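You operate a simulated robot arm through the tools that you are given. There is no shell and no other tool. Be economical: measure what you need, move in short steps, check, and stop when the job is done.

You run a simulated two-armed robot. Do the job below in one go: nothing can be reset, and whatever is moved stays where it is left.

JOB
Square up the SALE light box on the corner gauge.
Fine: clamp it, turn the star knob till the gauge shows 0.0 mm, free it and put it back. Set down upright: what you pick out.
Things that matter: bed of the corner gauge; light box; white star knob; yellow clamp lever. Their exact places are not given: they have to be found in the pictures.

The check looks at the end state, three seconds after you hand in, the way a careful person would. Anything else that was tipped, shoved, dropped, spilled or broken makes it a failure.

ROBOT AND FRAMES
Two 6-joint arms with fingered hands on one trunk, hanging from a carriage that runs on a gantry, over the field with the corners [-2.044, 0.548], [-2.044, -0.732], [0.256, -0.732], [0.256, 0.548] (x, y) and turns from -337 to 351 degrees about z. Base frame: it is fixed where the carriage stands at the start and does not move with it; the origin is on the floor, on the carriage's upright axis, x ahead of it, y to its left, z up; the surface under the hand at the start is at about z = 0.86. Readings come in m, degrees, newtons and seconds.
The left shoulder is at the start at [0.04, 0.152, 1.612], the right one opposite. With the tool pointing down near the work surface each hand reaches from about 0.1 to 0.58 m from the robot's upright axis, wherever it stands, measured 20 degrees to its own side. Places, roughly: bed of the corner gauge [0.2, 0, 0.9]; white star knob [0.1, 0, 0.9]; yellow clamp lever [0.1, -0.1, 1]. Payload 4 kg a hand.
The TCP of each hand is the grasp point between the finger pads, 0.03 m short of the fingertips. In the tool frame z runs along the fingers and y along their closing line. The gripper opens to 0.104 m. The gripper's body begins 0.035 m behind the TCP. The gripper is a hand of 5 fingers: y runs from the thumb to the fingers, the wrist lies at [-0.015, -0.104, -0.178] in the tool frame.
Orientation is that of the tool frame in the base frame, as [roll, pitch, yaw] about the fixed x, y, z axes, in that order (R = Rz(yaw) Ry(pitch) Rx(roll)). With the fingers straight down and the wrist toward the robot, the tool's x, y and z point along [0, 1, 0], [1, 0, 0] and [0, 0, -1] of the base frame.

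CONTROLS
- The arms move only by the tool step_arm. It takes "left_deltas", "right_deltas" or both (then of equal length, played together; a hand with none holds still); each is a list of rows, each a list of 6 numbers: the turn, a rotation vector about the base's x, y, z in degrees, then the shift along the base's x, y, z in cm. In form: [[wx, wy, wz, tx, ty, tz], ...]. A call has 1 to 8 rows; each row is the pose to reach, as a shift and turn from the pose commanded when the call began. A row lasts 0.2 s, in which the tool goes at most 0.05 m and 8.6 degrees; a call with a longer step from one row to the next is refused whole. Where a pose cannot be reached the arm comes as near as it can. A force on the tool above 40 N (or 10 N above the force at the start of the call, whichever is more), or a blocked arm, ends the call early, and 0.2 s more pass. In this call time passes only in rows, and 0.2 s behind the last. It gives the time, the measured TCP pose, the force on the tool (base axes), the opening and the grip force at its end, in the units of the frame above (readings bear some noise), with the torque about the TCP (base axes, N m) and any sound that the robot's microphone picked up.
- Cameras (640 x 400 px; columns grow to the right, rows downward): "scene" is now at [0.2151, 0.0149, 1.8795]; the picture's right is [0.28, -0.96, 0.00], its down [-0.90, -0.26, -0.36] and it looks along [0.35, 0.10, -0.93] (base axes); focal length 279 px, centre (320, 200). "left" rides on the left gripper at [-0.06, -0.083, -0.12] in its tool frame; the picture's right is [-0.79, -0.29, 0.54], its down [0.56, -0.71, 0.44] and it looks along [0.26, 0.65, 0.72] (tool axes); focal length 234 px, centre (320, 200). "right" rides on the right gripper at [0.06, -0.083, -0.119] in its tool frame; the picture's right is [-0.79, 0.29, -0.54], its down [-0.56, -0.71, 0.44] and it looks along [-0.26, 0.65, 0.72] (tool axes); focal length 234 px, centre (320, 200).
- get_image(camera): a new picture of that camera. The clock stands still meanwhile.
- lift_body(by): slides the trunk up (or, below 0, down) by that many m; the arms and the scene camera ride with it, the base frame stays. It gives what a move gives, with no picture.
- roll_base(legs): drives the robot by 1 to 6 legs, each [ahead, left, turn to the left] in m, m and degrees, along the robot's own axes; the way and the turn of a leg run together, so that a leg with both is an arc; at most 1.5 m and 180 degrees a leg. The arms and the cameras ride along, it lands a little off, and it stops where it bumps. It keeps to its track: a leg is cut to what the track allows. It gives what a move gives.
- set_fingers(index, middle, ring, little, thumb_bend, thumb_turn, hand): sets how far each is bent, from 0 (flat) to 1 (curled in); at 0.3 the hand is open as for a grip, at 0.7 the pads meet at the TCP. One left out holds its place. A second passes; each finger stops where it meets its share of the squeeze, and holds until it gets a number again. It is the only way to open and close the hand. It gives what a move gives, with no picture; readings hold the bend of each and the force on index, middle, ring, little, thumb and palm. thumb_turn goes from beside the hand (0) to across from the fingers (1), as for a grip.
- pan_tilt(pan, tilt): turns the head with the scene camera to pan (to the left, within 86 degrees either way) and tilt (down, from -29 to 69), counted from straight ahead of the robot. It gives what a move gives.
- probe_pixels(camera, pixels): for up to 12 pixels [column, row] of the newest picture of that camera ("zoom" is the newest enlarged one), the place [x, y, z] in the base frame of the surface seen there, good to about 0.003 m. The clock stands still meanwhile.
- enlarge(camera, box): a new picture of the part [left, top, right, bottom] of that camera's present view, enlarged. The clock stands still meanwhile.
- hand_in(): hands the job in; it is judged then, once.

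Go step by step. Measure first, check grasps and placings, and put right what went wrong. The budget is 80 turns and 62 pictures, counting those below and the enlarged ones. Unless the task says otherwise, let go and move clear before handing in, and close with one line.

The tools are called after "Emit:" by a JSON object that holds its "op" and its "data". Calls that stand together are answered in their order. step_arm: Moves the arms, as the interface text tells. Its arguments: {"type":"object","properties":{"left_deltas":{"type":"array"},"right_deltas":{"type":"array"}},"required":[]} The other tools are called the same way: lift_body (by) slides the trunk up or down; set_fingers (index, middle, ring, little, thumb_bend, thumb_turn, hand) moves the fingers one by one; roll_base (legs) drives the base; pan_tilt (pan, tilt) turns the head that bears the scene camera; get_image (camera) takes a picture; probe_pixels (camera, pixels) gives the place of the surface under pixels of a picture; enlarge (camera, box) takes an enlarged picture of a part of a camera's view; hand_in () hands the job in.

At the start:

```text
time: 0.0
left_ee_pos: [0.4034, 0.3173, 1.346]
left_tcp_rot: [-180.0, 0.0, 89.9]
left_force: [0.6, -0.3, 1.6]
left_ft_torque: [0.01, -0.02, -0.01]
left_width: 0.1036
left_finger_force: 0.1
left_shape: jaw
left_bend: [0.3, 0.3, 0.3, 0.3, 0.3, 0.97]
left_finger forces: [0.0, 0.0, 0.0, 0.0, 0.0, 0.0]
right_ee_pos: [0.5206, -0.0542, 0.9997]
right_tcp_rot: [179.9, 0.5, 89.6]
right_force: [0.0, 0.2, -0.4]
right_ft_torque: [-0.02, -0.01, 0.02]
right_width: 0.1036
right_finger_force: 0.1
right_shape: jaw
right_bend: [0.3, 0.3, 0.3, 0.3, 0.3, 0.97]
right_finger forces: [0.0, 0.0, 0.0, 0.0, 0.0, 0.1]
trunk travel left (down, up): [-0.785, 0.015]
robot x, y, heading: [0.0028, -0.0042, -0.2]
head pan, tilt: [16.1, 68.8]
```

scene: 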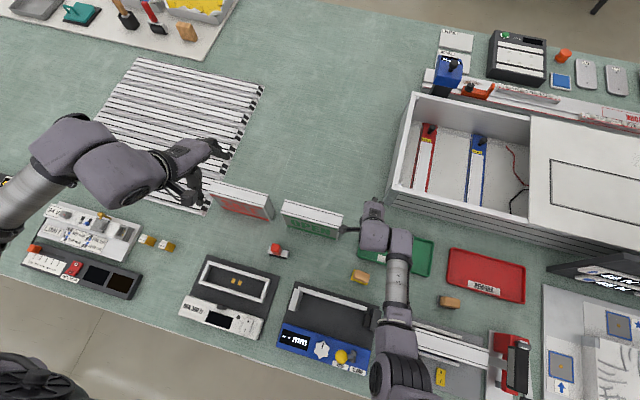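
right: 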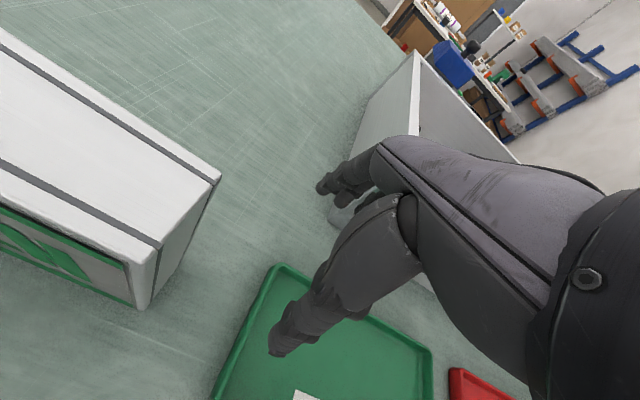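
left: 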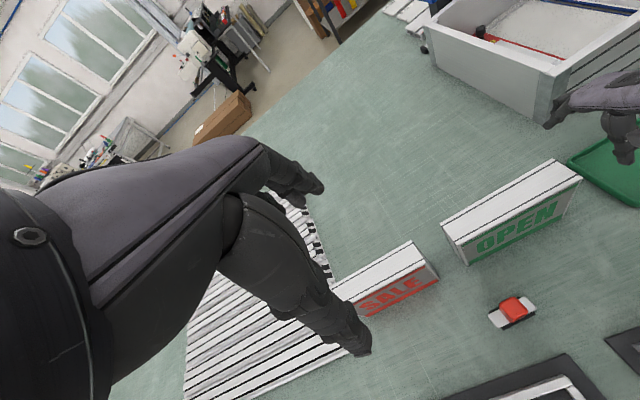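

The SALE box is near (240,202) in the scene picture, and the corner gauge with the star knob (322,348) and yellow lever (342,356) is below it. I'll enlarge both and probe them.

Emit:
{"op": "enlarge", "data": {"camera": "scene", "box": [260, 270, 400, 390]}}

Emit:
{"op": "probe_pixels", "data": {"camera": "scene", "pixels": [[212, 181], [270, 196], [208, 188], [267, 207], [240, 190], [240, 205], [285, 204], [322, 348], [342, 356], [335, 315], [294, 290], [230, 240]]}}

```text
3.33 times, centred on (330, 330) of scene
```

zoom: 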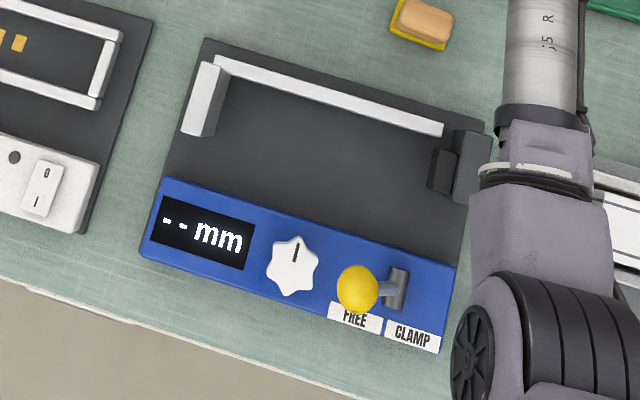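

```text
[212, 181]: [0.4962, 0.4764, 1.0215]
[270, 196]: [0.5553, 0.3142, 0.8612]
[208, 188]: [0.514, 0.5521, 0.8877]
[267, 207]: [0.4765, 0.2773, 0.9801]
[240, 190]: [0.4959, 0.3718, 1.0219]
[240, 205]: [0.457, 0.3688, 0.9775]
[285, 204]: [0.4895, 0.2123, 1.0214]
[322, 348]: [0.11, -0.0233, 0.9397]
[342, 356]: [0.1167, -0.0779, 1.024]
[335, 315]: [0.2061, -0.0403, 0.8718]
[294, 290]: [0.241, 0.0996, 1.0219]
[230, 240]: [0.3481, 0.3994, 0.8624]
```

The gauge reads "-- mm", and its lever is at FREE. Next I'll look closely at the boxes and the gauge's features.

Emit:
{"op": "probe_pixels", "data": {"camera": "zoom", "pixels": [[200, 120], [215, 75], [330, 95], [440, 130], [440, 168], [470, 165], [300, 180], [185, 132], [292, 265], [358, 290], [395, 290], [450, 200]]}}

Emit:
{"op": "enlarge", "data": {"camera": "scene", "box": [170, 150, 350, 262]}}

```text
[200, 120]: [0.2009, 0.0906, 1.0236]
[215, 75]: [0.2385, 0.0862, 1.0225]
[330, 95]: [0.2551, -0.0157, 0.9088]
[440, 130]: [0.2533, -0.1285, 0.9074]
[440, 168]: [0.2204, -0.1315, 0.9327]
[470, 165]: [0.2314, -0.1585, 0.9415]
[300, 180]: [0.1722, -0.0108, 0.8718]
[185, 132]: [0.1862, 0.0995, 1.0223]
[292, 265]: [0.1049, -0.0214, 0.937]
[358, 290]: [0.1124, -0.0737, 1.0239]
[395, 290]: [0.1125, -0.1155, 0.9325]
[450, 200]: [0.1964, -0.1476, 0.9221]
```

```text
3.56 times, centred on (260, 206) of scene
```

zoom: 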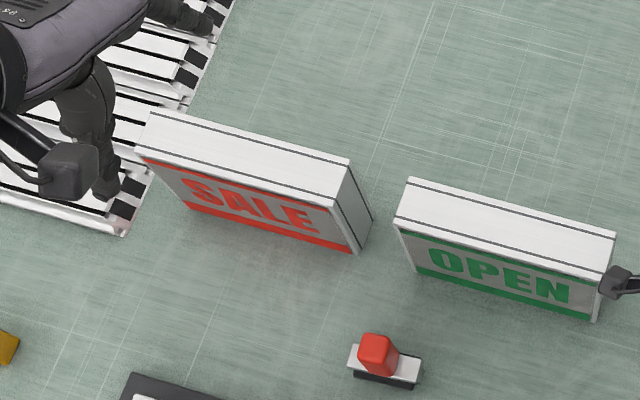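

Emit:
{"op": "probe_pixels", "data": {"camera": "zoom", "pixels": [[155, 114], [139, 152], [349, 163], [333, 205], [246, 140], [236, 176], [240, 158], [352, 200], [350, 246], [411, 181], [399, 219], [385, 362]]}}

Emit:
{"op": "get_image", "data": {"camera": "left"}}

```text
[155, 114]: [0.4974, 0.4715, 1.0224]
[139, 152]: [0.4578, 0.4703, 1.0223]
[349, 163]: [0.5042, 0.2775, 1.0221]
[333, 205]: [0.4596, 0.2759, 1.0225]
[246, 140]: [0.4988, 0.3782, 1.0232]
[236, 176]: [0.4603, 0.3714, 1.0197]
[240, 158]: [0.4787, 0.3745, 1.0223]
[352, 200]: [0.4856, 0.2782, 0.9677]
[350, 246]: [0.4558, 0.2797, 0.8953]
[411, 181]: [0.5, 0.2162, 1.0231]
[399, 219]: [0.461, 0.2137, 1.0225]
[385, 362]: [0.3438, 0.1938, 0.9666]
```

```text
56 pictures are left
```

left: 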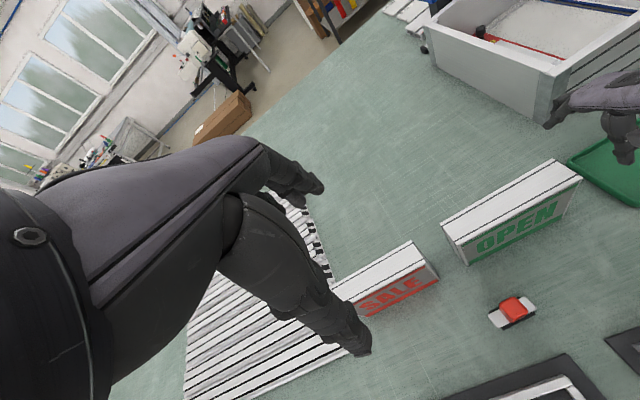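

The SALE box spans x 0.458–0.502, y 0.276–0.472, z 0.862–1.022, and it's square to the axes. I'll lift the right hand out of the way and bring the left hand over the box.

Emit:
{"op": "step_arm", "data": {"right_deltas": [[0, 0, 0, 0, 0, 5], [0, 0, 0, 0, 0, 10], [0, 0, 0, 0, 0, 15], [0, 0, 0, 0, 0, 20], [0, 0, 0, -3, -4, 20], [0, 0, 0, -6, -8, 20], [0, 0, 0, -9, -12, 20], [0, 0, 0, -12, -16, 20]], "left_deltas": [[0, 0, 0, 2, 1.5, 0], [0, 0, 0, 4, 3, 0], [0, 0, 0, 6, 4.5, 0], [0, 0, 0, 7.7, 5.7, 0], [0, 0, 0, 7.7, 5.7, -4], [0, 0, 0, 7.7, 5.7, -8], [0, 0, 0, 7.7, 5.7, -12], [0, 0, 0, 7.7, 5.7, -16]]}}

Emit:
{"op": "get_image", "data": {"camera": "scene"}}

Emit:
{"op": "get_image", "data": {"camera": "left"}}

```text
time: 1.8
left_ee_pos: [0.4749, 0.3722, 1.1885]
left_tcp_rot: [179.9, -0.1, 90.3]
left_force: [-0.1, 0.3, -0.1]
left_ft_torque: [0.0, -0.02, -0.05]
left_width: 0.1037
left_finger_force: 0.1
left_shape: jaw
left_bend: [0.3, 0.3, 0.3, 0.3, 0.3, 0.97]
left_finger forces: [0.1, 0.0, 0.1, 0.1, 0.1, 0.0]
left hand out of reach, approached as far as the arm can: row 8
right_ee_pos: [0.4187, -0.1527, 1.1485]
right_tcp_rot: [177.9, 3.5, 77.8]
right_force: [-0.9, 0.5, 0.0]
right_ft_torque: [-0.02, -0.02, -0.01]
right_width: 0.1036
right_finger_force: 0.1
right_shape: jaw
right_bend: [0.3, 0.3, 0.3, 0.3, 0.3, 0.97]
right_finger forces: [0.1, 0.0, 0.1, 0.0, 0.0, 0.1]
right hand out of reach, approached as far as the arm can: row 1, 2, 3, 4, 5, 6, 7, 8
trunk travel left (down, up): [-0.785, 0.015]
robot x, y, heading: [-0.0019, 0.0007, 0.2]
head pan, tilt: [16.1, 68.8]
```

```text
55 pictures are left
```

scene: 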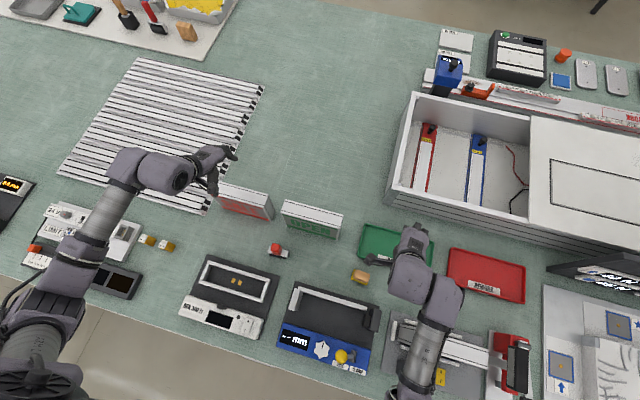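

```text
54 pictures are left
```

left: 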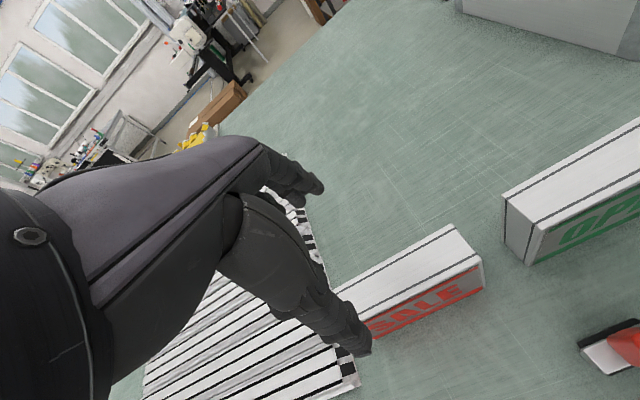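

The left arm is near the edge of its reach here. I'll drive 0.12 m ahead and 0.2 m left, then line up again; every part stays above 1.1 m.

Emit:
{"op": "roll_base", "data": {"legs": [[0.12, 0.2, 0]]}}

```text
time: 3.5
left_ee_pos: [0.5962, 0.5734, 1.1886]
left_tcp_rot: [179.9, 0.0, 90.4]
left_force: [0.1, 0.2, 0.8]
left_ft_torque: [0.02, -0.02, -0.05]
left_width: 0.1038
left_finger_force: 0.0
left_shape: jaw
left_bend: [0.3, 0.3, 0.3, 0.3, 0.3, 0.97]
left_finger forces: [0.0, 0.0, 0.0, 0.0, 0.1, 0.0]
right_ee_pos: [0.5423, 0.0496, 1.1486]
right_tcp_rot: [177.9, 3.6, 78.0]
right_force: [-0.1, 0.2, -0.3]
right_ft_torque: [-0.03, -0.02, -0.02]
right_width: 0.1039
right_finger_force: 0.0
right_shape: jaw
right_bend: [0.3, 0.3, 0.3, 0.3, 0.3, 0.97]
right_finger forces: [0.0, 0.0, 0.1, 0.0, 0.0, 0.1]
trunk travel left (down, up): [-0.785, 0.015]
robot x, y, heading: [0.1234, 0.2019, 0.0]
head pan, tilt: [16.1, 68.8]
```

I'll bring the left hand over the box centre (0.480, 0.374) and pull the right hand back.

Emit:
{"op": "step_arm", "data": {"left_deltas": [[0, 0, 0, -2.3, -4, 0], [0, 0, 0, -4.6, -8, 0], [0, 0, 0, -7, -12, 0], [0, 0, 0, -9.3, -16, 0], [0, 0, 0, -11.6, -19.9, 0], [0, 0, 0, -11.6, -19.9, 0]], "right_deltas": [[0, 0, 0, -3, -3, 0], [0, 0, 0, -6, -6, 0], [0, 0, 0, -9, -9, 0], [0, 0, 0, -12, -12, 0], [0, 0, 0, -15, -15, 0], [0, 0, 0, -15, -18, 0]]}}

Emit:
{"op": "get_image", "data": {"camera": "scene"}}

Emit:
{"op": "get_image", "data": {"camera": "left"}}

```text
time: 5.0
left_ee_pos: [0.4835, 0.4206, 1.2]
left_tcp_rot: [-179.9, 0.3, 90.1]
left_force: [0.0, -0.4, -0.8]
left_ft_torque: [0.02, -0.08, 0.03]
left_width: 0.1037
left_finger_force: 0.1
left_shape: jaw
left_bend: [0.3, 0.3, 0.3, 0.3, 0.3, 0.97]
left_finger forces: [0.0, 0.0, 0.0, 0.0, 0.0, 0.1]
left hand out of reach, approached as far as the arm can: row 4, 5, 6
right_ee_pos: [0.2996, -0.1422, 1.142]
right_tcp_rot: [177.2, -0.1, 72.4]
right_force: [-0.2, -2.8, 0.3]
right_ft_torque: [0.16, -0.07, 0.08]
right_width: 0.1042
right_finger_force: 0.0
right_shape: jaw
right_bend: [0.3, 0.3, 0.3, 0.3, 0.3, 0.97]
right_finger forces: [0.0, 0.0, 0.1, 0.1, 0.0, 0.0]
right hand out of reach, approached as far as the arm can: row 1, 2, 3, 4, 5, 6
trunk travel left (down, up): [-0.785, 0.015]
robot x, y, heading: [0.1206, 0.1986, 0.3]
head pan, tilt: [16.1, 68.8]
```

```text
53 pictures are left
```

scene: 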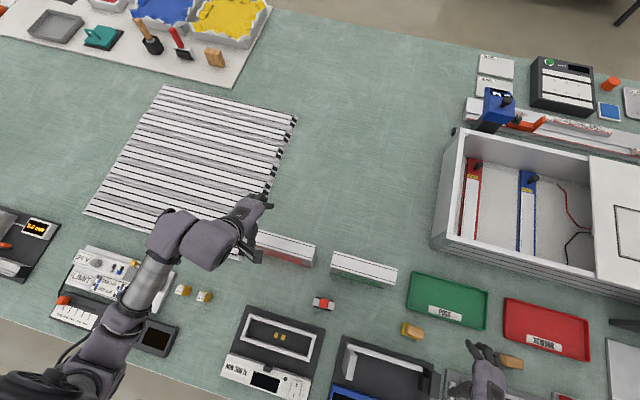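

```text
52 pictures are left
```

left: 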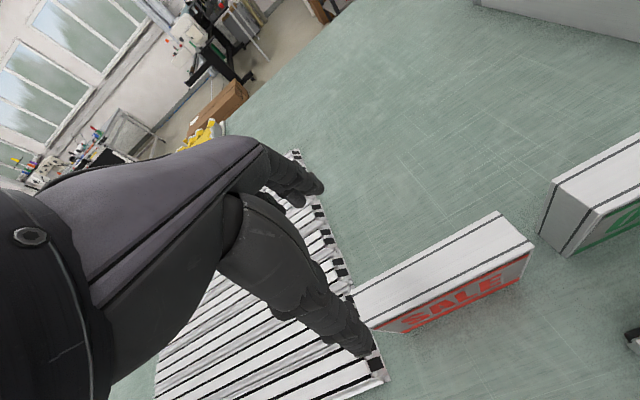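

At this height the arm can't fold in that close, so I'll back the base off 0.06 m. Then I'll approach lower.

Emit:
{"op": "roll_base", "data": {"legs": [[-0.06, 0, 0]]}}

Emit:
{"op": "step_arm", "data": {"left_deltas": [[0, 0, 0, 2.5, -1, -1], [0, 0, 0, 5.6, -2.5, -3], [0, 0, 0, 5.6, -4.6, -5], [0, 0, 0, 5.6, -4.6, -8]]}}

Emit:
{"op": "get_image", "data": {"camera": "left"}}

```text
time: 5.9
left_ee_pos: [0.426, 0.4205, 1.2004]
left_tcp_rot: [-179.9, 0.3, 90.0]
left_force: [-0.5, 0.6, 0.3]
left_ft_torque: [0.01, 0.0, 0.01]
left_width: 0.1038
left_finger_force: 0.0
left_shape: jaw
left_bend: [0.3, 0.3, 0.3, 0.3, 0.3, 0.97]
left_finger forces: [0.0, 0.0, 0.1, 0.1, 0.1, 0.1]
right_ee_pos: [0.2564, -0.1549, 1.1495]
right_tcp_rot: [176.2, 3.2, 78.2]
right_force: [0.0, 0.3, 1.2]
right_ft_torque: [0.02, -0.02, 0.0]
right_width: 0.1039
right_finger_force: 0.1
right_shape: jaw
right_bend: [0.3, 0.3, 0.3, 0.3, 0.3, 0.97]
right_finger forces: [0.0, 0.0, 0.0, 0.0, 0.0, 0.0]
trunk travel left (down, up): [-0.785, 0.015]
robot x, y, heading: [0.0602, 0.1991, 0.1]
head pan, tilt: [16.1, 68.8]
```

```text
time: 6.9
left_ee_pos: [0.4714, 0.4252, 1.1358]
left_tcp_rot: [-179.8, 1.4, 89.3]
left_force: [-0.4, -0.6, 0.4]
left_ft_torque: [0.03, 0.0, 0.01]
left_width: 0.1038
left_finger_force: 0.2
left_shape: jaw
left_bend: [0.3, 0.3, 0.3, 0.3, 0.3, 0.97]
left_finger forces: [0.0, 0.0, 0.1, 0.1, 0.1, 0.0]
left hand out of reach, approached as far as the arm can: row 1, 2, 3, 4
right_ee_pos: [0.2565, -0.155, 1.1495]
right_tcp_rot: [176.2, 3.2, 78.2]
right_force: [-0.5, 0.1, -0.9]
right_ft_torque: [-0.01, 0.03, -0.01]
right_width: 0.1041
right_finger_force: 0.1
right_shape: jaw
right_bend: [0.3, 0.3, 0.3, 0.3, 0.3, 0.97]
right_finger forces: [0.0, 0.1, 0.0, 0.0, 0.1, 0.1]
trunk travel left (down, up): [-0.785, 0.015]
robot x, y, heading: [0.0591, 0.1994, -0.1]
head pan, tilt: [16.1, 68.8]
```

```text
51 pictures are left
```

left: 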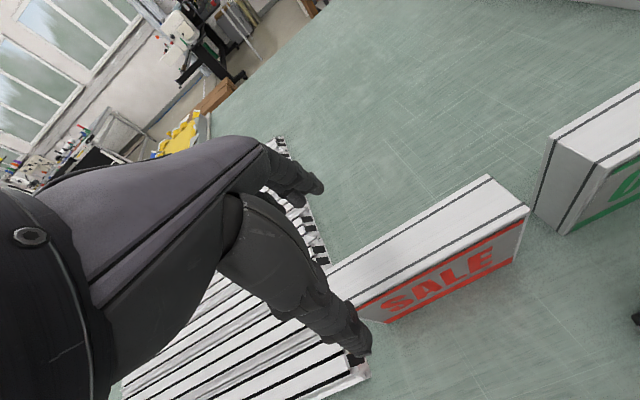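

The left arm is still short of its sideways target, so I'll try lower (TCP 1.06, still above the box top at 1.022) and see if it reaches there.

Emit:
{"op": "step_arm", "data": {"left_deltas": [[0, 0, 0, 0.9, 0, -2.5], [0, 0, 0, 0.9, 0, -5], [0, 0, 0, 0.9, -1.5, -7.5], [0, 0, 0, 0.9, -3, -7.5], [0, 0, 0, 0.9, -5.1, -7.5], [0, 0, 0, 0.9, -5.1, -7.5]]}}

```text
time: 8.3
left_ee_pos: [0.4605, 0.4453, 1.0936]
left_tcp_rot: [180.0, 0.5, 90.2]
left_force: [0.7, 0.1, -0.2]
left_ft_torque: [0.0, -0.01, -0.01]
left_width: 0.1039
left_finger_force: 0.0
left_shape: jaw
left_bend: [0.3, 0.3, 0.3, 0.3, 0.3, 0.97]
left_finger forces: [0.0, 0.0, 0.0, 0.1, 0.0, 0.0]
left hand out of reach, approached as far as the arm can: row 1, 2, 3, 4, 5, 6
right_ee_pos: [0.2545, -0.1539, 1.1492]
right_tcp_rot: [176.3, 3.2, 78.2]
right_force: [-0.4, 0.2, 0.5]
right_ft_torque: [0.0, 0.02, -0.02]
right_width: 0.1039
right_finger_force: 0.1
right_shape: jaw
right_bend: [0.3, 0.3, 0.3, 0.3, 0.3, 0.97]
right_finger forces: [0.0, 0.0, 0.1, 0.1, 0.1, 0.0]
trunk travel left (down, up): [-0.785, 0.015]
robot x, y, heading: [0.0614, 0.2026, -0.2]
head pan, tilt: [16.1, 68.8]
```

The left arm's limits are awkward here. The right arm starts well suited to low work and has to handle the knob and lever anyway, so I'll raise the left hand and move the base so the right arm can take the box.

Emit:
{"op": "step_arm", "data": {"left_deltas": [[0, 0, 0, 0, 2, 4], [0, 0, 0, 0, 4, 8], [0, 0, 0, 0, 6, 12], [0, 0, 0, 0, 6, 16], [0, 0, 0, 0, 6, 20]]}}

Emit:
{"op": "roll_base", "data": {"legs": [[-0.08, 0.24, 0]]}}

Emit:
{"op": "step_arm", "data": {"right_deltas": [[0, 0, 0, 4, 2.5, 0], [0, 0, 0, 8, 5, 0], [0, 0, 0, 12, 7.5, 0], [0, 0, 0, 16, 10, 0], [0, 0, 0, 20, 12.5, 0], [0, 0, 0, 24, 15, -1], [0, 0, 0, 28, 19, -2], [0, 0, 0, 31, 22, -3]]}}

Emit:
{"op": "get_image", "data": {"camera": "scene"}}

```text
time: 9.5
left_ee_pos: [0.4632, 0.5065, 1.2936]
left_tcp_rot: [-180.0, 0.3, 90.2]
left_force: [0.0, 0.4, 1.0]
left_ft_torque: [0.0, -0.02, 0.02]
left_width: 0.1037
left_finger_force: 0.1
left_shape: jaw
left_bend: [0.3, 0.3, 0.3, 0.3, 0.3, 0.97]
left_finger forces: [0.0, 0.0, 0.0, 0.1, 0.0, 0.0]
right_ee_pos: [0.2555, -0.1544, 1.1499]
right_tcp_rot: [176.1, 3.2, 78.2]
right_force: [0.2, 0.5, -0.2]
right_ft_torque: [0.01, 0.01, 0.01]
right_width: 0.104
right_finger_force: 0.0
right_shape: jaw
right_bend: [0.3, 0.3, 0.3, 0.3, 0.3, 0.97]
right_finger forces: [0.1, 0.1, 0.0, 0.0, 0.0, 0.0]
trunk travel left (down, up): [-0.785, 0.015]
robot x, y, heading: [0.0635, 0.2031, -0.1]
head pan, tilt: [16.1, 68.8]
```

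```text
time: 11.4
left_ee_pos: [0.3826, 0.746, 1.2934]
left_tcp_rot: [180.0, 0.3, 90.1]
left_force: [-0.9, -0.2, 0.5]
left_ft_torque: [0.0, -0.01, -0.03]
left_width: 0.1037
left_finger_force: 0.0
left_shape: jaw
left_bend: [0.3, 0.3, 0.3, 0.3, 0.3, 0.97]
left_finger forces: [0.0, 0.0, 0.1, 0.0, 0.0, 0.0]
right_ee_pos: [0.1754, 0.0854, 1.1488]
right_tcp_rot: [176.3, 3.2, 78.2]
right_force: [-0.4, 0.1, -0.8]
right_ft_torque: [0.0, 0.02, 0.0]
right_width: 0.104
right_finger_force: 0.0
right_shape: jaw
right_bend: [0.3, 0.3, 0.3, 0.3, 0.3, 0.97]
right_finger forces: [0.0, 0.0, 0.1, 0.0, 0.0, 0.1]
trunk travel left (down, up): [-0.785, 0.015]
robot x, y, heading: [-0.0195, 0.4417, 0.1]
head pan, tilt: [16.1, 68.8]
```

```text
refused: row 7 steps farther than a row can; nothing moved
```

```text
50 pictures are left
```

scene: 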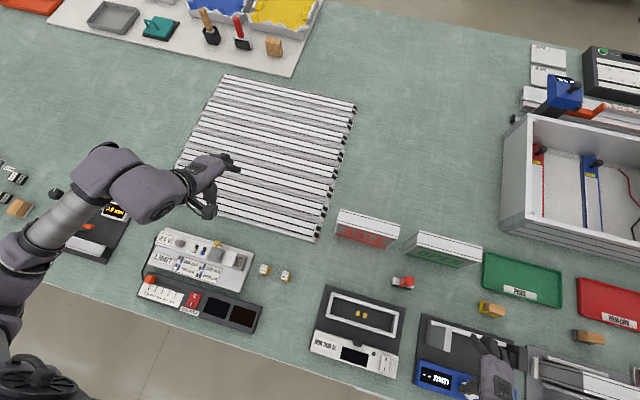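

The right hand is at (0.175, 0.085, 1.149). I'll take it to the box in short rows and undo its yaw on the way.

Emit:
{"op": "step_arm", "data": {"right_deltas": [[0, 0, 1.5, 3, 3, 0], [0, 0, 3, 6, 6, 0], [0, 0, 4.5, 9, 9, 0], [0, 0, 6, 12, 12, 0], [0, 0, 7.5, 15, 15, 0], [0, 0, 9, 18.5, 18.5, 0], [0, 0, 10.5, 22, 22, 0], [0, 0, 11.8, 25, 25, 0]]}}

```text
time: 13.2
left_ee_pos: [0.3822, 0.7456, 1.2922]
left_tcp_rot: [180.0, 0.3, 90.1]
left_force: [0.3, 0.2, -0.4]
left_ft_torque: [0.0, 0.01, 0.0]
left_width: 0.1038
left_finger_force: 0.0
left_shape: jaw
left_bend: [0.3, 0.3, 0.3, 0.3, 0.3, 0.97]
left_finger forces: [0.1, 0.1, 0.0, 0.1, 0.0, 0.0]
right_ee_pos: [0.1585, 0.1402, 1.1603]
right_tcp_rot: [175.8, 3.3, 88.8]
right_force: [0.0, 0.8, 0.0]
right_ft_torque: [0.03, -0.01, 0.03]
right_width: 0.1038
right_finger_force: 0.1
right_shape: jaw
right_bend: [0.3, 0.3, 0.3, 0.3, 0.3, 0.97]
right_finger forces: [0.0, 0.0, 0.1, 0.0, 0.0, 0.0]
right hand out of reach, approached as far as the arm can: row 1, 2, 3, 4, 5, 6, 7, 8
trunk travel left (down, up): [-0.785, 0.015]
robot x, y, heading: [-0.015, 0.4408, -0.3]
head pan, tilt: [16.1, 68.8]
```

The hands seem to reach best with the wrist pointing radially at the robot's axis and the hand about 20° to its own side. I'll stand directly behind the box in y and turn 20° right, so the left hand at world yaw 90 becomes radial.

Emit:
{"op": "roll_base", "data": {"legs": [[0.055, -0.067, 0], [0, 0, -19.7]]}}

Emit:
{"op": "step_arm", "data": {"left_deltas": [[0, 0, 5, -1, -3, -1], [0, 0, 10, -2, -6, -2], [0, 0, 15, -3, -9, -4], [0, 0, 20, -4, -12, -8], [0, 0, 20, -4, -15, -12], [0, 0, 20, -4, -15, -15]]}}

```text
time: 15.3
left_ee_pos: [0.5173, 0.5256, 1.2935]
left_tcp_rot: [-179.9, 0.2, 70.5]
left_force: [-0.7, -0.3, -0.1]
left_ft_torque: [0.02, 0.01, -0.03]
left_width: 0.1036
left_finger_force: 0.1
left_shape: jaw
left_bend: [0.3, 0.3, 0.3, 0.3, 0.3, 0.97]
left_finger forces: [0.0, 0.0, 0.0, 0.1, 0.0, 0.0]
right_ee_pos: [0.1031, 0.0313, 1.1605]
right_tcp_rot: [175.9, 3.2, 69.0]
right_force: [0.7, 0.0, -0.5]
right_ft_torque: [0.01, 0.02, -0.01]
right_width: 0.1042
right_finger_force: 0.0
right_shape: jaw
right_bend: [0.3, 0.3, 0.3, 0.3, 0.3, 0.97]
right_finger forces: [0.1, 0.0, 0.1, 0.1, 0.0, 0.1]
trunk travel left (down, up): [-0.785, 0.015]
robot x, y, heading: [0.0331, 0.3741, -19.6]
head pan, tilt: [16.1, 68.8]
```

```text
refused: row 4 steps farther than a row can; nothing moved
```

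The base landed at (0.033, 0.374, −19.6°), and the arm call was refused because one row stepped too far. I'll send it again with smaller rows.

Emit:
{"op": "step_arm", "data": {"left_deltas": [[0, 0, 4, -0.7, -2.5, -1], [0, 0, 8, -1.5, -5, -2], [0, 0, 12, -2.5, -7.5, -4], [0, 0, 16, -3.2, -10, -7], [0, 0, 19.7, -3.7, -12.5, -10], [0, 0, 19.7, -3.7, -15.1, -13], [0, 0, 19.7, -3.7, -15.1, -17], [0, 0, 19.7, -3.7, -15.1, -17]]}}

Emit:
{"op": "get_image", "data": {"camera": "scene"}}

```text
time: 17.1
left_ee_pos: [0.5088, 0.5156, 1.2274]
left_tcp_rot: [-179.8, 0.6, 89.9]
left_force: [0.0, 0.7, -0.7]
left_ft_torque: [0.01, -0.02, -0.01]
left_width: 0.1041
left_finger_force: 0.1
left_shape: jaw
left_bend: [0.3, 0.3, 0.3, 0.3, 0.3, 0.97]
left_finger forces: [0.0, 0.1, 0.0, 0.0, 0.0, 0.0]
left hand out of reach, approached as far as the arm can: row 3, 4, 5, 6, 7, 8
right_ee_pos: [0.1029, 0.0304, 1.1597]
right_tcp_rot: [175.9, 3.2, 69.1]
right_force: [0.0, -0.9, 0.3]
right_ft_torque: [-0.01, -0.04, 0.02]
right_width: 0.1038
right_finger_force: 0.1
right_shape: jaw
right_bend: [0.3, 0.3, 0.3, 0.3, 0.3, 0.97]
right_finger forces: [0.1, 0.1, 0.1, 0.2, 0.1, 0.0]
trunk travel left (down, up): [-0.785, 0.015]
robot x, y, heading: [0.0372, 0.3717, -19.6]
head pan, tilt: [16.1, 68.8]
```

```text
49 pictures are left
```

scene: 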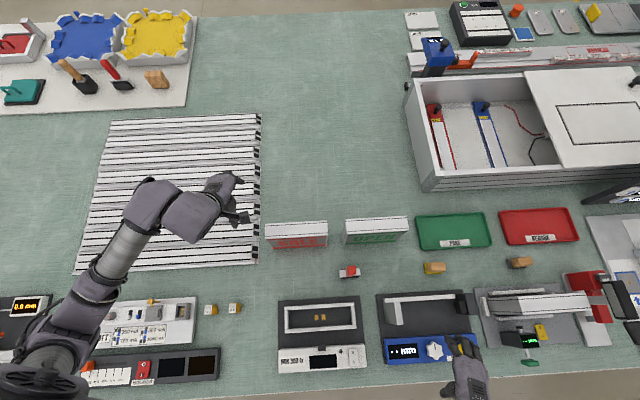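

Orientation is taking priority over position in the solver. I'll try the right arm back toward its start posture with its yaw eased off.

Emit:
{"op": "step_arm", "data": {"right_deltas": [[0, 0, -5, 1, 0.3, 0], [0, 0, -10, 4, 1.2, 0], [0, 0, -12, 8, 2.4, 0], [0, 0, -12, 12, 3.6, -1], [0, 0, -12, 16.5, 5, -2], [0, 0, -12, 21, 6, -3], [0, 0, -12, 25.5, 7.5, -4], [0, 0, -12, 29.6, 8.6, -5]]}}

Emit:
{"op": "get_image", "data": {"camera": "scene"}}

```text
time: 18.9
left_ee_pos: [0.5074, 0.5154, 1.2281]
left_tcp_rot: [-179.7, 0.6, 89.9]
left_force: [0.4, -0.7, -0.8]
left_ft_torque: [0.04, -0.03, 0.0]
left_width: 0.1039
left_finger_force: 0.1
left_shape: jaw
left_bend: [0.3, 0.3, 0.3, 0.3, 0.3, 0.97]
left_finger forces: [0.0, 0.1, 0.1, 0.1, 0.0, 0.0]
right_ee_pos: [0.3945, 0.1117, 1.1052]
right_tcp_rot: [176.1, 4.0, 57.2]
right_force: [0.2, -0.2, -0.5]
right_ft_torque: [-0.01, -0.06, -0.03]
right_width: 0.104
right_finger_force: 0.0
right_shape: jaw
right_bend: [0.3, 0.3, 0.3, 0.3, 0.3, 0.97]
right_finger forces: [0.0, 0.0, 0.0, 0.1, 0.1, 0.0]
right hand out of reach, approached as far as the arm can: row 1, 2, 3, 4, 5, 6
trunk travel left (down, up): [-0.785, 0.015]
robot x, y, heading: [0.0319, 0.3729, -19.4]
head pan, tilt: [16.1, 68.8]
```

```text
48 pictures are left
```

scene: 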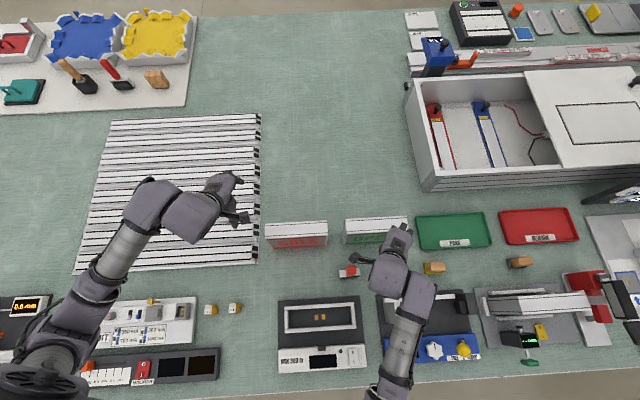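

The right arm now reaches rel. (0.42, −0.12) freely at rel. yaw 77. I'll turn the base to +15° so the hand comes to yaw ~90 over the SALE box.

Emit:
{"op": "roll_base", "data": {"legs": [[0, 0, 34.4], [0.013, 0.015, 0]]}}

```text
time: 21.4
left_ee_pos: [0.3538, 0.7757, 1.2284]
left_tcp_rot: [-179.7, 0.6, 124.3]
left_force: [0.5, -0.3, -0.6]
left_ft_torque: [-0.02, 0.0, -0.03]
left_width: 0.104
left_finger_force: 0.1
left_shape: jaw
left_bend: [0.3, 0.3, 0.3, 0.3, 0.3, 0.97]
left_finger forces: [0.0, 0.1, 0.0, 0.0, 0.0, 0.0]
right_ee_pos: [0.4912, 0.3788, 1.108]
right_tcp_rot: [175.7, 4.0, 91.6]
right_force: [-0.3, -0.4, 0.2]
right_ft_torque: [0.0, 0.01, 0.0]
right_width: 0.1038
right_finger_force: 0.1
right_shape: jaw
right_bend: [0.3, 0.3, 0.3, 0.3, 0.3, 0.97]
right_finger forces: [0.0, 0.1, 0.1, 0.0, 0.1, 0.0]
trunk travel left (down, up): [-0.785, 0.015]
robot x, y, heading: [0.0439, 0.392, 14.8]
head pan, tilt: [16.1, 68.8]
```

The hand is over the box with a small tilt. I'll straighten it, centre it at (0.480, 0.374), and look.

Emit:
{"op": "step_arm", "data": {"right_deltas": [[2, 2.2, -0.8, -0.5, -0.2, 0], [3.9, 4.4, -1.6, -1.1, -0.5, 0], [3.9, 4.4, -1.6, -1.1, -0.5, -2]]}}

Emit:
{"op": "get_image", "data": {"camera": "right"}}

Emit:
{"op": "enlarge", "data": {"camera": "scene", "box": [240, 140, 480, 290]}}

```text
time: 22.2
left_ee_pos: [0.3553, 0.7739, 1.2276]
left_tcp_rot: [-179.7, 0.7, 124.3]
left_force: [0.1, -0.6, 1.0]
left_ft_torque: [0.0, 0.02, -0.03]
left_width: 0.1039
left_finger_force: 0.1
left_shape: jaw
left_bend: [0.3, 0.3, 0.3, 0.3, 0.3, 0.97]
left_finger forces: [0.0, 0.1, 0.0, 0.0, 0.0, 0.1]
right_ee_pos: [0.4807, 0.3722, 1.0875]
right_tcp_rot: [180.0, 0.0, 90.2]
right_force: [-0.2, 0.0, -0.7]
right_ft_torque: [0.02, 0.01, -0.01]
right_width: 0.1038
right_finger_force: 0.1
right_shape: jaw
right_bend: [0.3, 0.3, 0.3, 0.3, 0.3, 0.97]
right_finger forces: [0.0, 0.0, 0.0, 0.0, 0.1, 0.0]
trunk travel left (down, up): [-0.785, 0.015]
robot x, y, heading: [0.0471, 0.3887, 15.0]
head pan, tilt: [16.1, 68.8]
```

```text
47 pictures are left
```

right: 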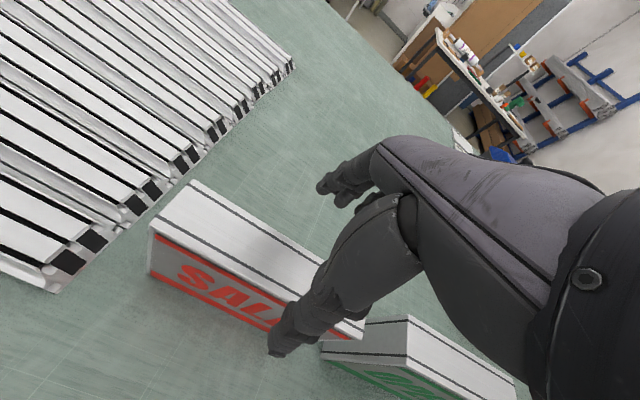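

```text
2.67 times, centred on (360, 215) of scene
```

zoom: 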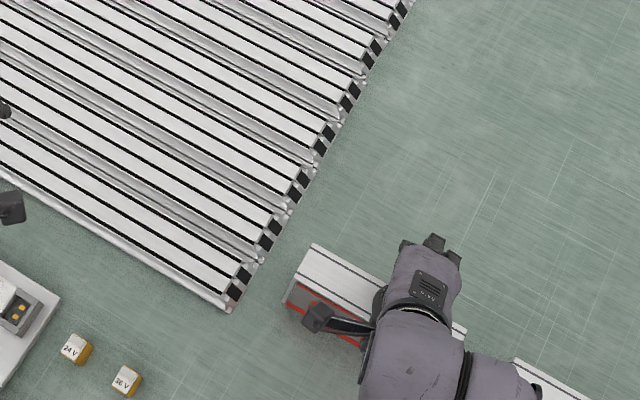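

The hand is square, with fingers beyond and thumb in front of the SALE box. I'll descend to TCP z ≈ 0.997.

Emit:
{"op": "step_arm", "data": {"right_deltas": [[0, 0, 0, 0, 0.1, -3], [0, 0, 0, 0, 0.1, -6], [0, 0, 0, 0, 0.1, -8], [0, 0, 0, 0, 0.1, -9]]}}

Emit:
{"op": "get_image", "data": {"camera": "right"}}

```text
time: 23.2
left_ee_pos: [0.3543, 0.7753, 1.2267]
left_tcp_rot: [-179.7, 0.7, 124.3]
left_force: [-0.5, -0.1, 0.4]
left_ft_torque: [0.0, 0.01, -0.01]
left_width: 0.1036
left_finger_force: 0.1
left_shape: jaw
left_bend: [0.3, 0.3, 0.3, 0.3, 0.3, 0.97]
left_finger forces: [0.0, 0.0, 0.0, 0.0, 0.0, 0.0]
right_ee_pos: [0.4796, 0.3748, 0.9992]
right_tcp_rot: [-179.9, -0.1, 90.1]
right_force: [0.2, -0.7, 0.7]
right_ft_torque: [-0.01, 0.04, -0.01]
right_width: 0.1039
right_finger_force: 0.0
right_shape: jaw
right_bend: [0.3, 0.3, 0.3, 0.3, 0.3, 0.97]
right_finger forces: [0.1, 0.0, 0.0, 0.0, 0.1, 0.0]
trunk travel left (down, up): [-0.785, 0.015]
robot x, y, heading: [0.0431, 0.3909, 14.7]
head pan, tilt: [16.1, 68.8]
```

```text
45 pictures are left
```

right: 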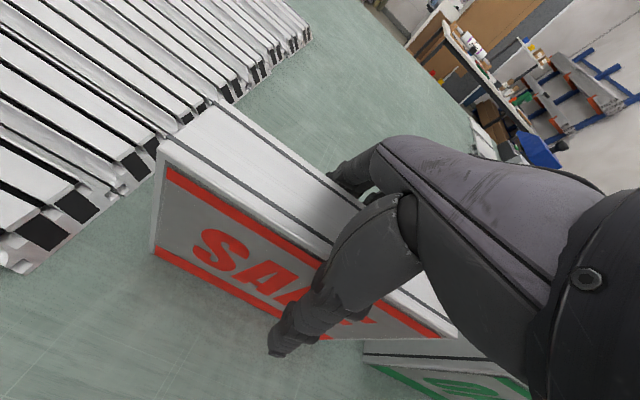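

I'll close the hand on the box.

Emit:
{"op": "set_fingers", "data": {"hand": "right", "index": 0.65, "middle": 0.65, "ring": 0.65, "little": 0.65, "thumb_bend": 0.65}}

Emit:
{"op": "step_arm", "data": {"right_deltas": [[0, 0, 0, 0, 0, 1], [0, 0, 0, 0, 0, 2], [0, 0, 0, 0, 0, 2]]}}

Emit:
{"op": "get_image", "data": {"camera": "right"}}

```text
time: 24.2
left_ee_pos: [0.3551, 0.7743, 1.2278]
left_tcp_rot: [-179.8, 0.6, 124.3]
left_force: [-1.2, 0.8, 0.9]
left_ft_torque: [-0.01, -0.01, 0.0]
left_width: 0.1038
left_finger_force: 0.0
left_shape: jaw
left_bend: [0.3, 0.3, 0.3, 0.3, 0.3, 0.97]
left_finger forces: [0.0, 0.0, 0.0, 0.0, 0.0, 0.0]
right_ee_pos: [0.479, 0.375, 0.9979]
right_tcp_rot: [180.0, -0.1, 90.1]
right_force: [1.4, -1.0, 0.0]
right_ft_torque: [-0.05, -0.19, 0.13]
right_width: 0.0456
right_finger_force: 20.2
right_shape: fingers
right_bend: [0.56, 0.59, 0.59, 0.61, 0.53, 0.94]
right_finger forces: [6.1, 5.8, 4.5, 3.9, 19.8, 0.0]
trunk travel left (down, up): [-0.785, 0.015]
robot x, y, heading: [0.0433, 0.3954, 14.8]
head pan, tilt: [16.1, 68.8]
```

```text
time: 25.0
left_ee_pos: [0.3537, 0.7756, 1.228]
left_tcp_rot: [-179.7, 0.6, 124.3]
left_force: [0.1, 0.7, 0.4]
left_ft_torque: [-0.04, -0.03, 0.0]
left_width: 0.1037
left_finger_force: 0.0
left_shape: jaw
left_bend: [0.3, 0.3, 0.3, 0.3, 0.3, 0.97]
left_finger forces: [0.1, 0.0, 0.0, 0.0, 0.1, 0.0]
right_ee_pos: [0.4798, 0.3764, 1.0172]
right_tcp_rot: [-180.0, 0.0, 90.1]
right_force: [-1.1, 0.0, -4.7]
right_ft_torque: [-0.02, -0.01, 0.0]
right_width: 0.0456
right_finger_force: 17.8
right_shape: fingers
right_bend: [0.56, 0.59, 0.6, 0.61, 0.53, 0.94]
right_finger forces: [6.3, 5.3, 3.8, 3.1, 18.2, 0.1]
trunk travel left (down, up): [-0.785, 0.015]
robot x, y, heading: [0.0463, 0.3907, 14.9]
head pan, tilt: [16.1, 68.8]
```

```text
44 pictures are left
```

right: 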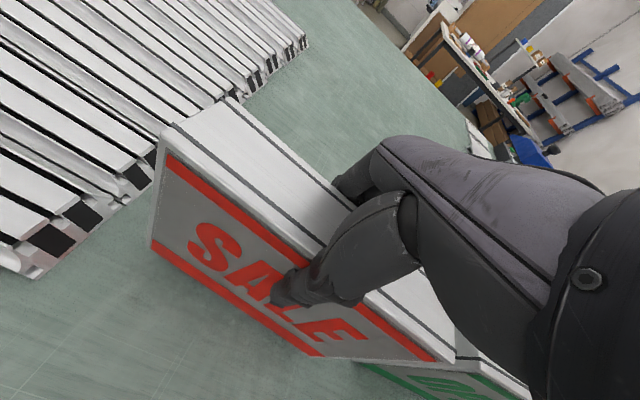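

The box is held at about 18 N and has left the table. I'll lift it 9 cm more, then carry it with the base: back 7.5 cm, then along −y between OPEN and the red stamp.

Emit:
{"op": "step_arm", "data": {"right_deltas": [[0, 0, 0, 0, 0, 2.5], [0, 0, 0, 0, 0, 5], [0, 0, 0, 0, 0, 7.5], [0, 0, 0, 0, 0, 9]]}}

Emit:
{"op": "roll_base", "data": {"legs": [[-0.0724, 0.0194, 0], [-0.1046, -0.39, 0]]}}

Emit:
{"op": "get_image", "data": {"camera": "scene"}}

```text
time: 26.0
left_ee_pos: [0.3548, 0.7755, 1.2295]
left_tcp_rot: [-179.8, 0.6, 124.4]
left_force: [0.4, 0.2, 0.2]
left_ft_torque: [0.02, 0.02, 0.01]
left_width: 0.1039
left_finger_force: 0.0
left_shape: jaw
left_bend: [0.3, 0.3, 0.3, 0.3, 0.3, 0.97]
left_finger forces: [0.0, 0.0, 0.0, 0.0, 0.0, 0.0]
right_ee_pos: [0.4805, 0.375, 1.1078]
right_tcp_rot: [-179.9, -0.2, 90.2]
right_force: [0.1, 0.1, -5.8]
right_ft_torque: [0.01, -0.04, -0.01]
right_width: 0.0458
right_finger_force: 18.5
right_shape: fingers
right_bend: [0.56, 0.59, 0.6, 0.61, 0.53, 0.94]
right_finger forces: [6.2, 5.2, 3.6, 3.0, 18.1, 0.0]
trunk travel left (down, up): [-0.785, 0.015]
robot x, y, heading: [0.0474, 0.3919, 14.7]
head pan, tilt: [16.1, 68.8]
```

```text
time: 29.1
left_ee_pos: [0.2766, 0.3743, 1.2281]
left_tcp_rot: [-179.7, 0.6, 124.7]
left_force: [0.3, -0.7, -2.1]
left_ft_torque: [0.0, -0.01, 0.02]
left_width: 0.1039
left_finger_force: 0.1
left_shape: jaw
left_bend: [0.3, 0.3, 0.3, 0.3, 0.3, 0.97]
left_finger forces: [0.0, 0.0, 0.0, 0.1, 0.1, 0.1]
right_ee_pos: [0.4057, -0.0236, 1.1084]
right_tcp_rot: [179.9, -0.2, 90.4]
right_force: [-0.2, 0.3, -4.9]
right_ft_torque: [-0.05, -0.03, 0.03]
right_width: 0.0459
right_finger_force: 18.2
right_shape: fingers
right_bend: [0.56, 0.59, 0.6, 0.62, 0.54, 0.94]
right_finger forces: [6.6, 5.1, 3.5, 2.9, 18.0, 0.0]
trunk travel left (down, up): [-0.785, 0.015]
robot x, y, heading: [-0.0297, -0.0098, 15.0]
head pan, tilt: [16.1, 68.8]
```

```text
43 pictures are left
```

scene: 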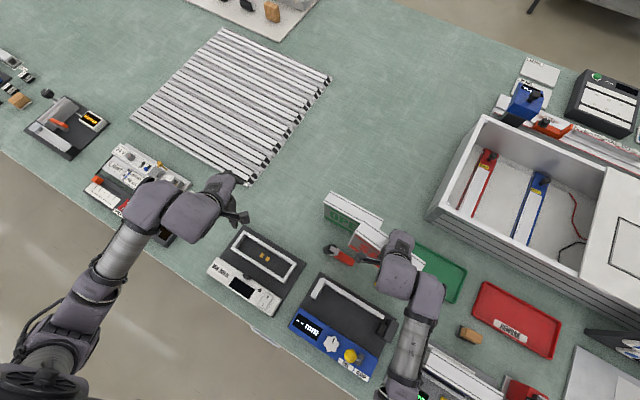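

The box is held at (0.406, −0.024), and the gauge is in clear view. I'll measure its corner and jaw exactly.

Emit:
{"op": "enlarge", "data": {"camera": "scene", "box": [275, 260, 435, 360]}}

```text
4.00 times, centred on (355, 310) of scene
```

zoom: 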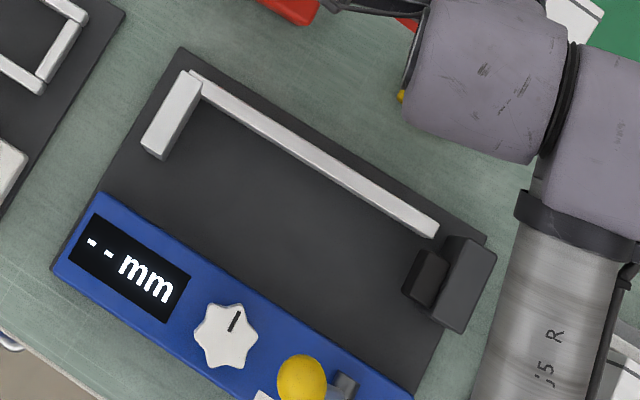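

Emit:
{"op": "probe_pixels", "data": {"camera": "zoom", "pixels": [[199, 88], [165, 152], [208, 96], [430, 232], [420, 255], [405, 290], [435, 262], [470, 245], [225, 96], [300, 225], [182, 76], [146, 140]]}}

```text
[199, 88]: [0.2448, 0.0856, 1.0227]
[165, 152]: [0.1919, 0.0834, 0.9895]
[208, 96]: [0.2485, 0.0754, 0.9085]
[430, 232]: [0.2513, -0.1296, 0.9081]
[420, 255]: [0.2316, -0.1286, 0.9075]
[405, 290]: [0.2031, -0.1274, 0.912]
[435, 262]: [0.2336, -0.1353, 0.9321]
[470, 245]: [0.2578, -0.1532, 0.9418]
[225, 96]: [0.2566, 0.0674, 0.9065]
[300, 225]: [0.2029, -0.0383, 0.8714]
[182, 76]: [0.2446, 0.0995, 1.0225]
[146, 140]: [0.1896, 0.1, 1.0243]
```

Gauge faces: post at y ≈ 0.084, fence at x ≈ 0.248, jaw at y ≈ −0.127, bed at z 0.8715. I'll drive the held box over the bed; it clears the fence by about 6 cm.

Emit:
{"op": "roll_base", "data": {"legs": [[-0.1757, 0.0512, 0]]}}

Emit:
{"op": "get_image", "data": {"camera": "right"}}

```text
time: 30.6
left_ee_pos: [0.0988, 0.3772, 1.2285]
left_tcp_rot: [-179.9, 0.7, 124.5]
left_force: [0.4, -0.1, -0.3]
left_ft_torque: [0.01, 0.02, 0.04]
left_width: 0.1038
left_finger_force: 0.0
left_shape: jaw
left_bend: [0.3, 0.3, 0.3, 0.3, 0.3, 0.97]
left_finger forces: [0.1, 0.0, 0.0, 0.0, 0.0, 0.0]
right_ee_pos: [0.2255, -0.0229, 1.1084]
right_tcp_rot: [179.9, 0.1, 90.2]
right_force: [9.3, -9.0, -4.3]
right_ft_torque: [-0.81, -0.86, -1.25]
right_width: 0.0487
right_finger_force: 29.1
right_shape: fingers
right_bend: [0.5, 0.58, 0.62, 0.65, 0.57, 0.89]
right_finger forces: [23.9, 9.6, 2.4, 0.0, 23.5, 0.0]
trunk travel left (down, up): [-0.785, 0.015]
robot x, y, heading: [-0.2148, -0.0072, 15.0]
head pan, tilt: [16.1, 68.8]
```

```text
41 pictures are left
```

right: 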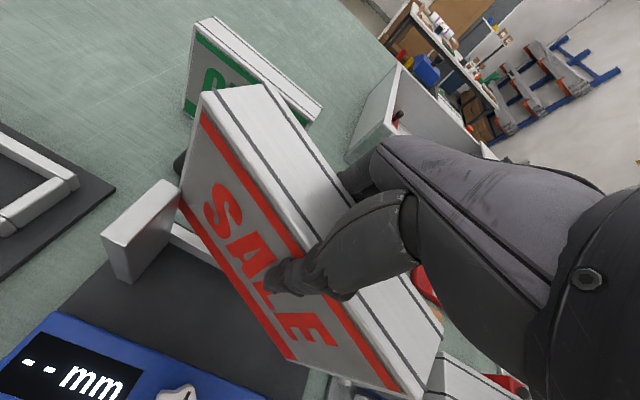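

The force and torque readings show the box's left end has caught on the back of the tall post and twisted slightly in the grip. I'll back it out (+x, a little −y) and look again.

Emit:
{"op": "step_arm", "data": {"right_deltas": [[0, 0, 0, 2, -0.5, 0], [0, 0, 0, 4, -1, 0], [0, 0, 0, 6, -1.5, 0], [0, 0, 0, 7, -1.5, 0]]}}

Emit:
{"op": "get_image", "data": {"camera": "right"}}

Emit:
{"op": "get_image", "data": {"camera": "scene"}}

```text
time: 31.6
left_ee_pos: [0.0974, 0.3788, 1.2276]
left_tcp_rot: [-179.7, 0.6, 124.4]
left_force: [0.5, 0.9, -0.2]
left_ft_torque: [-0.01, 0.01, -0.01]
left_width: 0.1038
left_finger_force: 0.0
left_shape: jaw
left_bend: [0.3, 0.3, 0.3, 0.3, 0.3, 0.97]
left_finger forces: [0.0, 0.2, 0.0, 0.1, 0.0, 0.0]
right_ee_pos: [0.2895, -0.0206, 1.1078]
right_tcp_rot: [179.8, 0.7, 89.8]
right_force: [-0.1, 0.2, -5.6]
right_ft_torque: [-0.03, 0.0, -0.01]
right_width: 0.0472
right_finger_force: 18.3
right_shape: fingers
right_bend: [0.53, 0.59, 0.61, 0.65, 0.55, 0.94]
right_finger forces: [8.5, 5.3, 3.8, 0.7, 18.2, 0.0]
right hand out of reach, approached as far as the arm can: row 2, 3, 4
trunk travel left (down, up): [-0.785, 0.015]
robot x, y, heading: [-0.2136, -0.0067, 15.2]
head pan, tilt: [16.1, 68.8]
```

```text
40 pictures are left
```

right: 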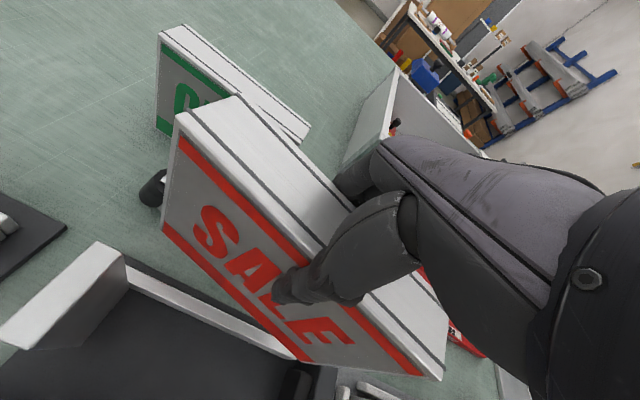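

```text
39 pictures are left
```

scene: 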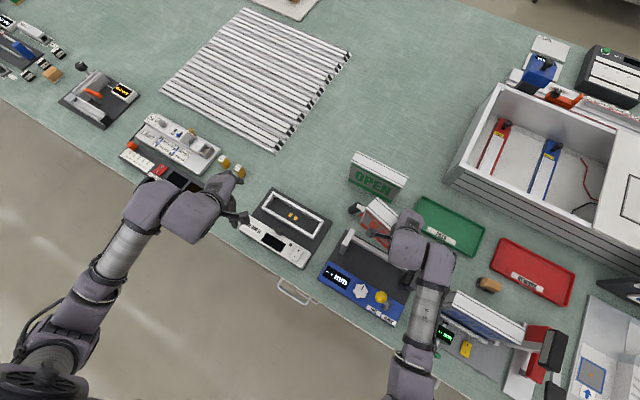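

It's free again (only the box weight on the tool). Next I'll measure the box's pose in the hand, and check that the gauge and its neighbours haven't shifted.

Emit:
{"op": "enlarge", "data": {"camera": "scene", "box": [300, 190, 460, 330]}}

Emit:
{"op": "probe_pixels", "data": {"camera": "right", "pixels": [[178, 118], [234, 98], [171, 215], [438, 372], [320, 355], [300, 240], [122, 252], [30, 338], [135, 285], [290, 345], [290, 390], [110, 270]]}}

```text
2.86 times, centred on (380, 260) of scene
```

zoom: 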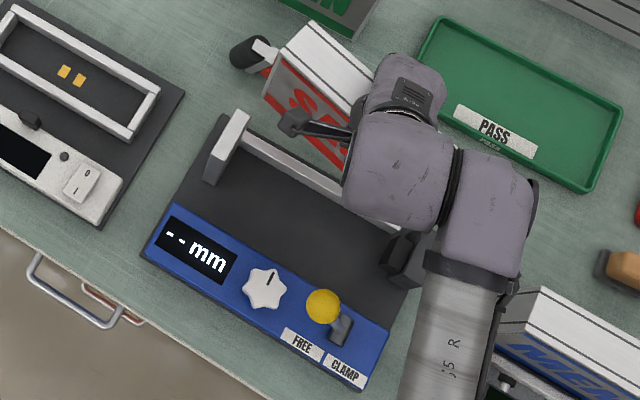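

```text
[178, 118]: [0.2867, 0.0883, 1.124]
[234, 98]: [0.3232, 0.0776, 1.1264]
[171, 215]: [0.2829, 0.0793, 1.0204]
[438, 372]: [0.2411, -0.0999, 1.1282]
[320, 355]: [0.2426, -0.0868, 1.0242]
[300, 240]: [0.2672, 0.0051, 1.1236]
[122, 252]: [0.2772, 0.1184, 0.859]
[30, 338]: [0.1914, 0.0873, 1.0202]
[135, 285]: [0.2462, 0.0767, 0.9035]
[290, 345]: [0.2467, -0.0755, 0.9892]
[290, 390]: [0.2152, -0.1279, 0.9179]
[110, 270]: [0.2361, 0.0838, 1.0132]
```

The box is rotated about −13.6° about z in the grip (corners (0.287, 0.088) and (0.241, −0.100)), while the gauge hasn't moved. The dark thing at zoom (245,50) may be the stamp, so I'll check it.

Emit:
{"op": "probe_pixels", "data": {"camera": "zoom", "pixels": [[240, 52], [262, 48], [250, 60], [235, 60], [270, 70], [293, 122]]}}

Emit:
{"op": "enlarge", "data": {"camera": "right", "box": [100, 130, 260, 230]}}

Emit:
{"op": "enlarge", "data": {"camera": "scene", "box": [330, 180, 410, 230]}}

```text
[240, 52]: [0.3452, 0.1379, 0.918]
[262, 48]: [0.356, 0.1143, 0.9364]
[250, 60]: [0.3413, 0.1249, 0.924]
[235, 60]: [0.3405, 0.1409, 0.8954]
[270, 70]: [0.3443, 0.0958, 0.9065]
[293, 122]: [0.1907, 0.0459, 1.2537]
```

```text
4.00 times, centred on (180, 180) of right
```

zoom: 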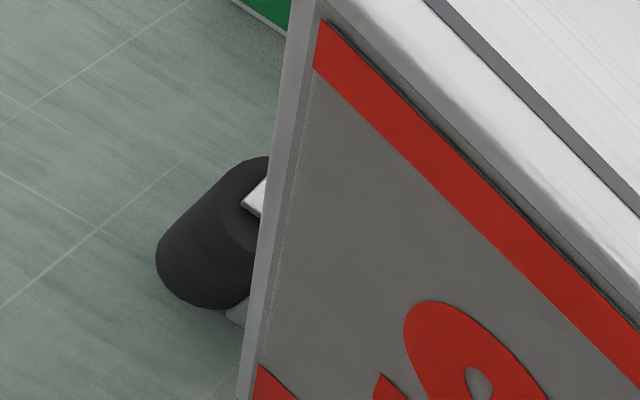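

```text
8.00 times, centred on (370, 205) of scene
```

zoom: 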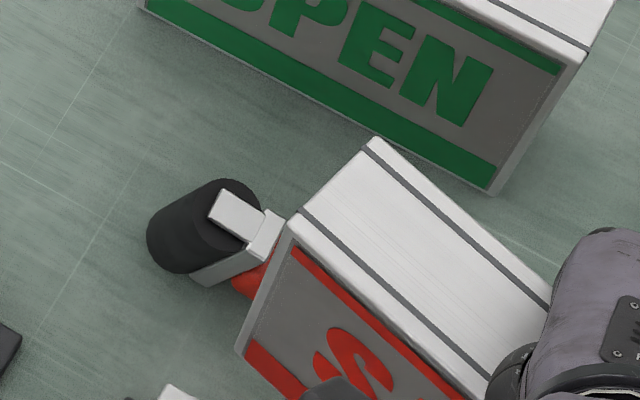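

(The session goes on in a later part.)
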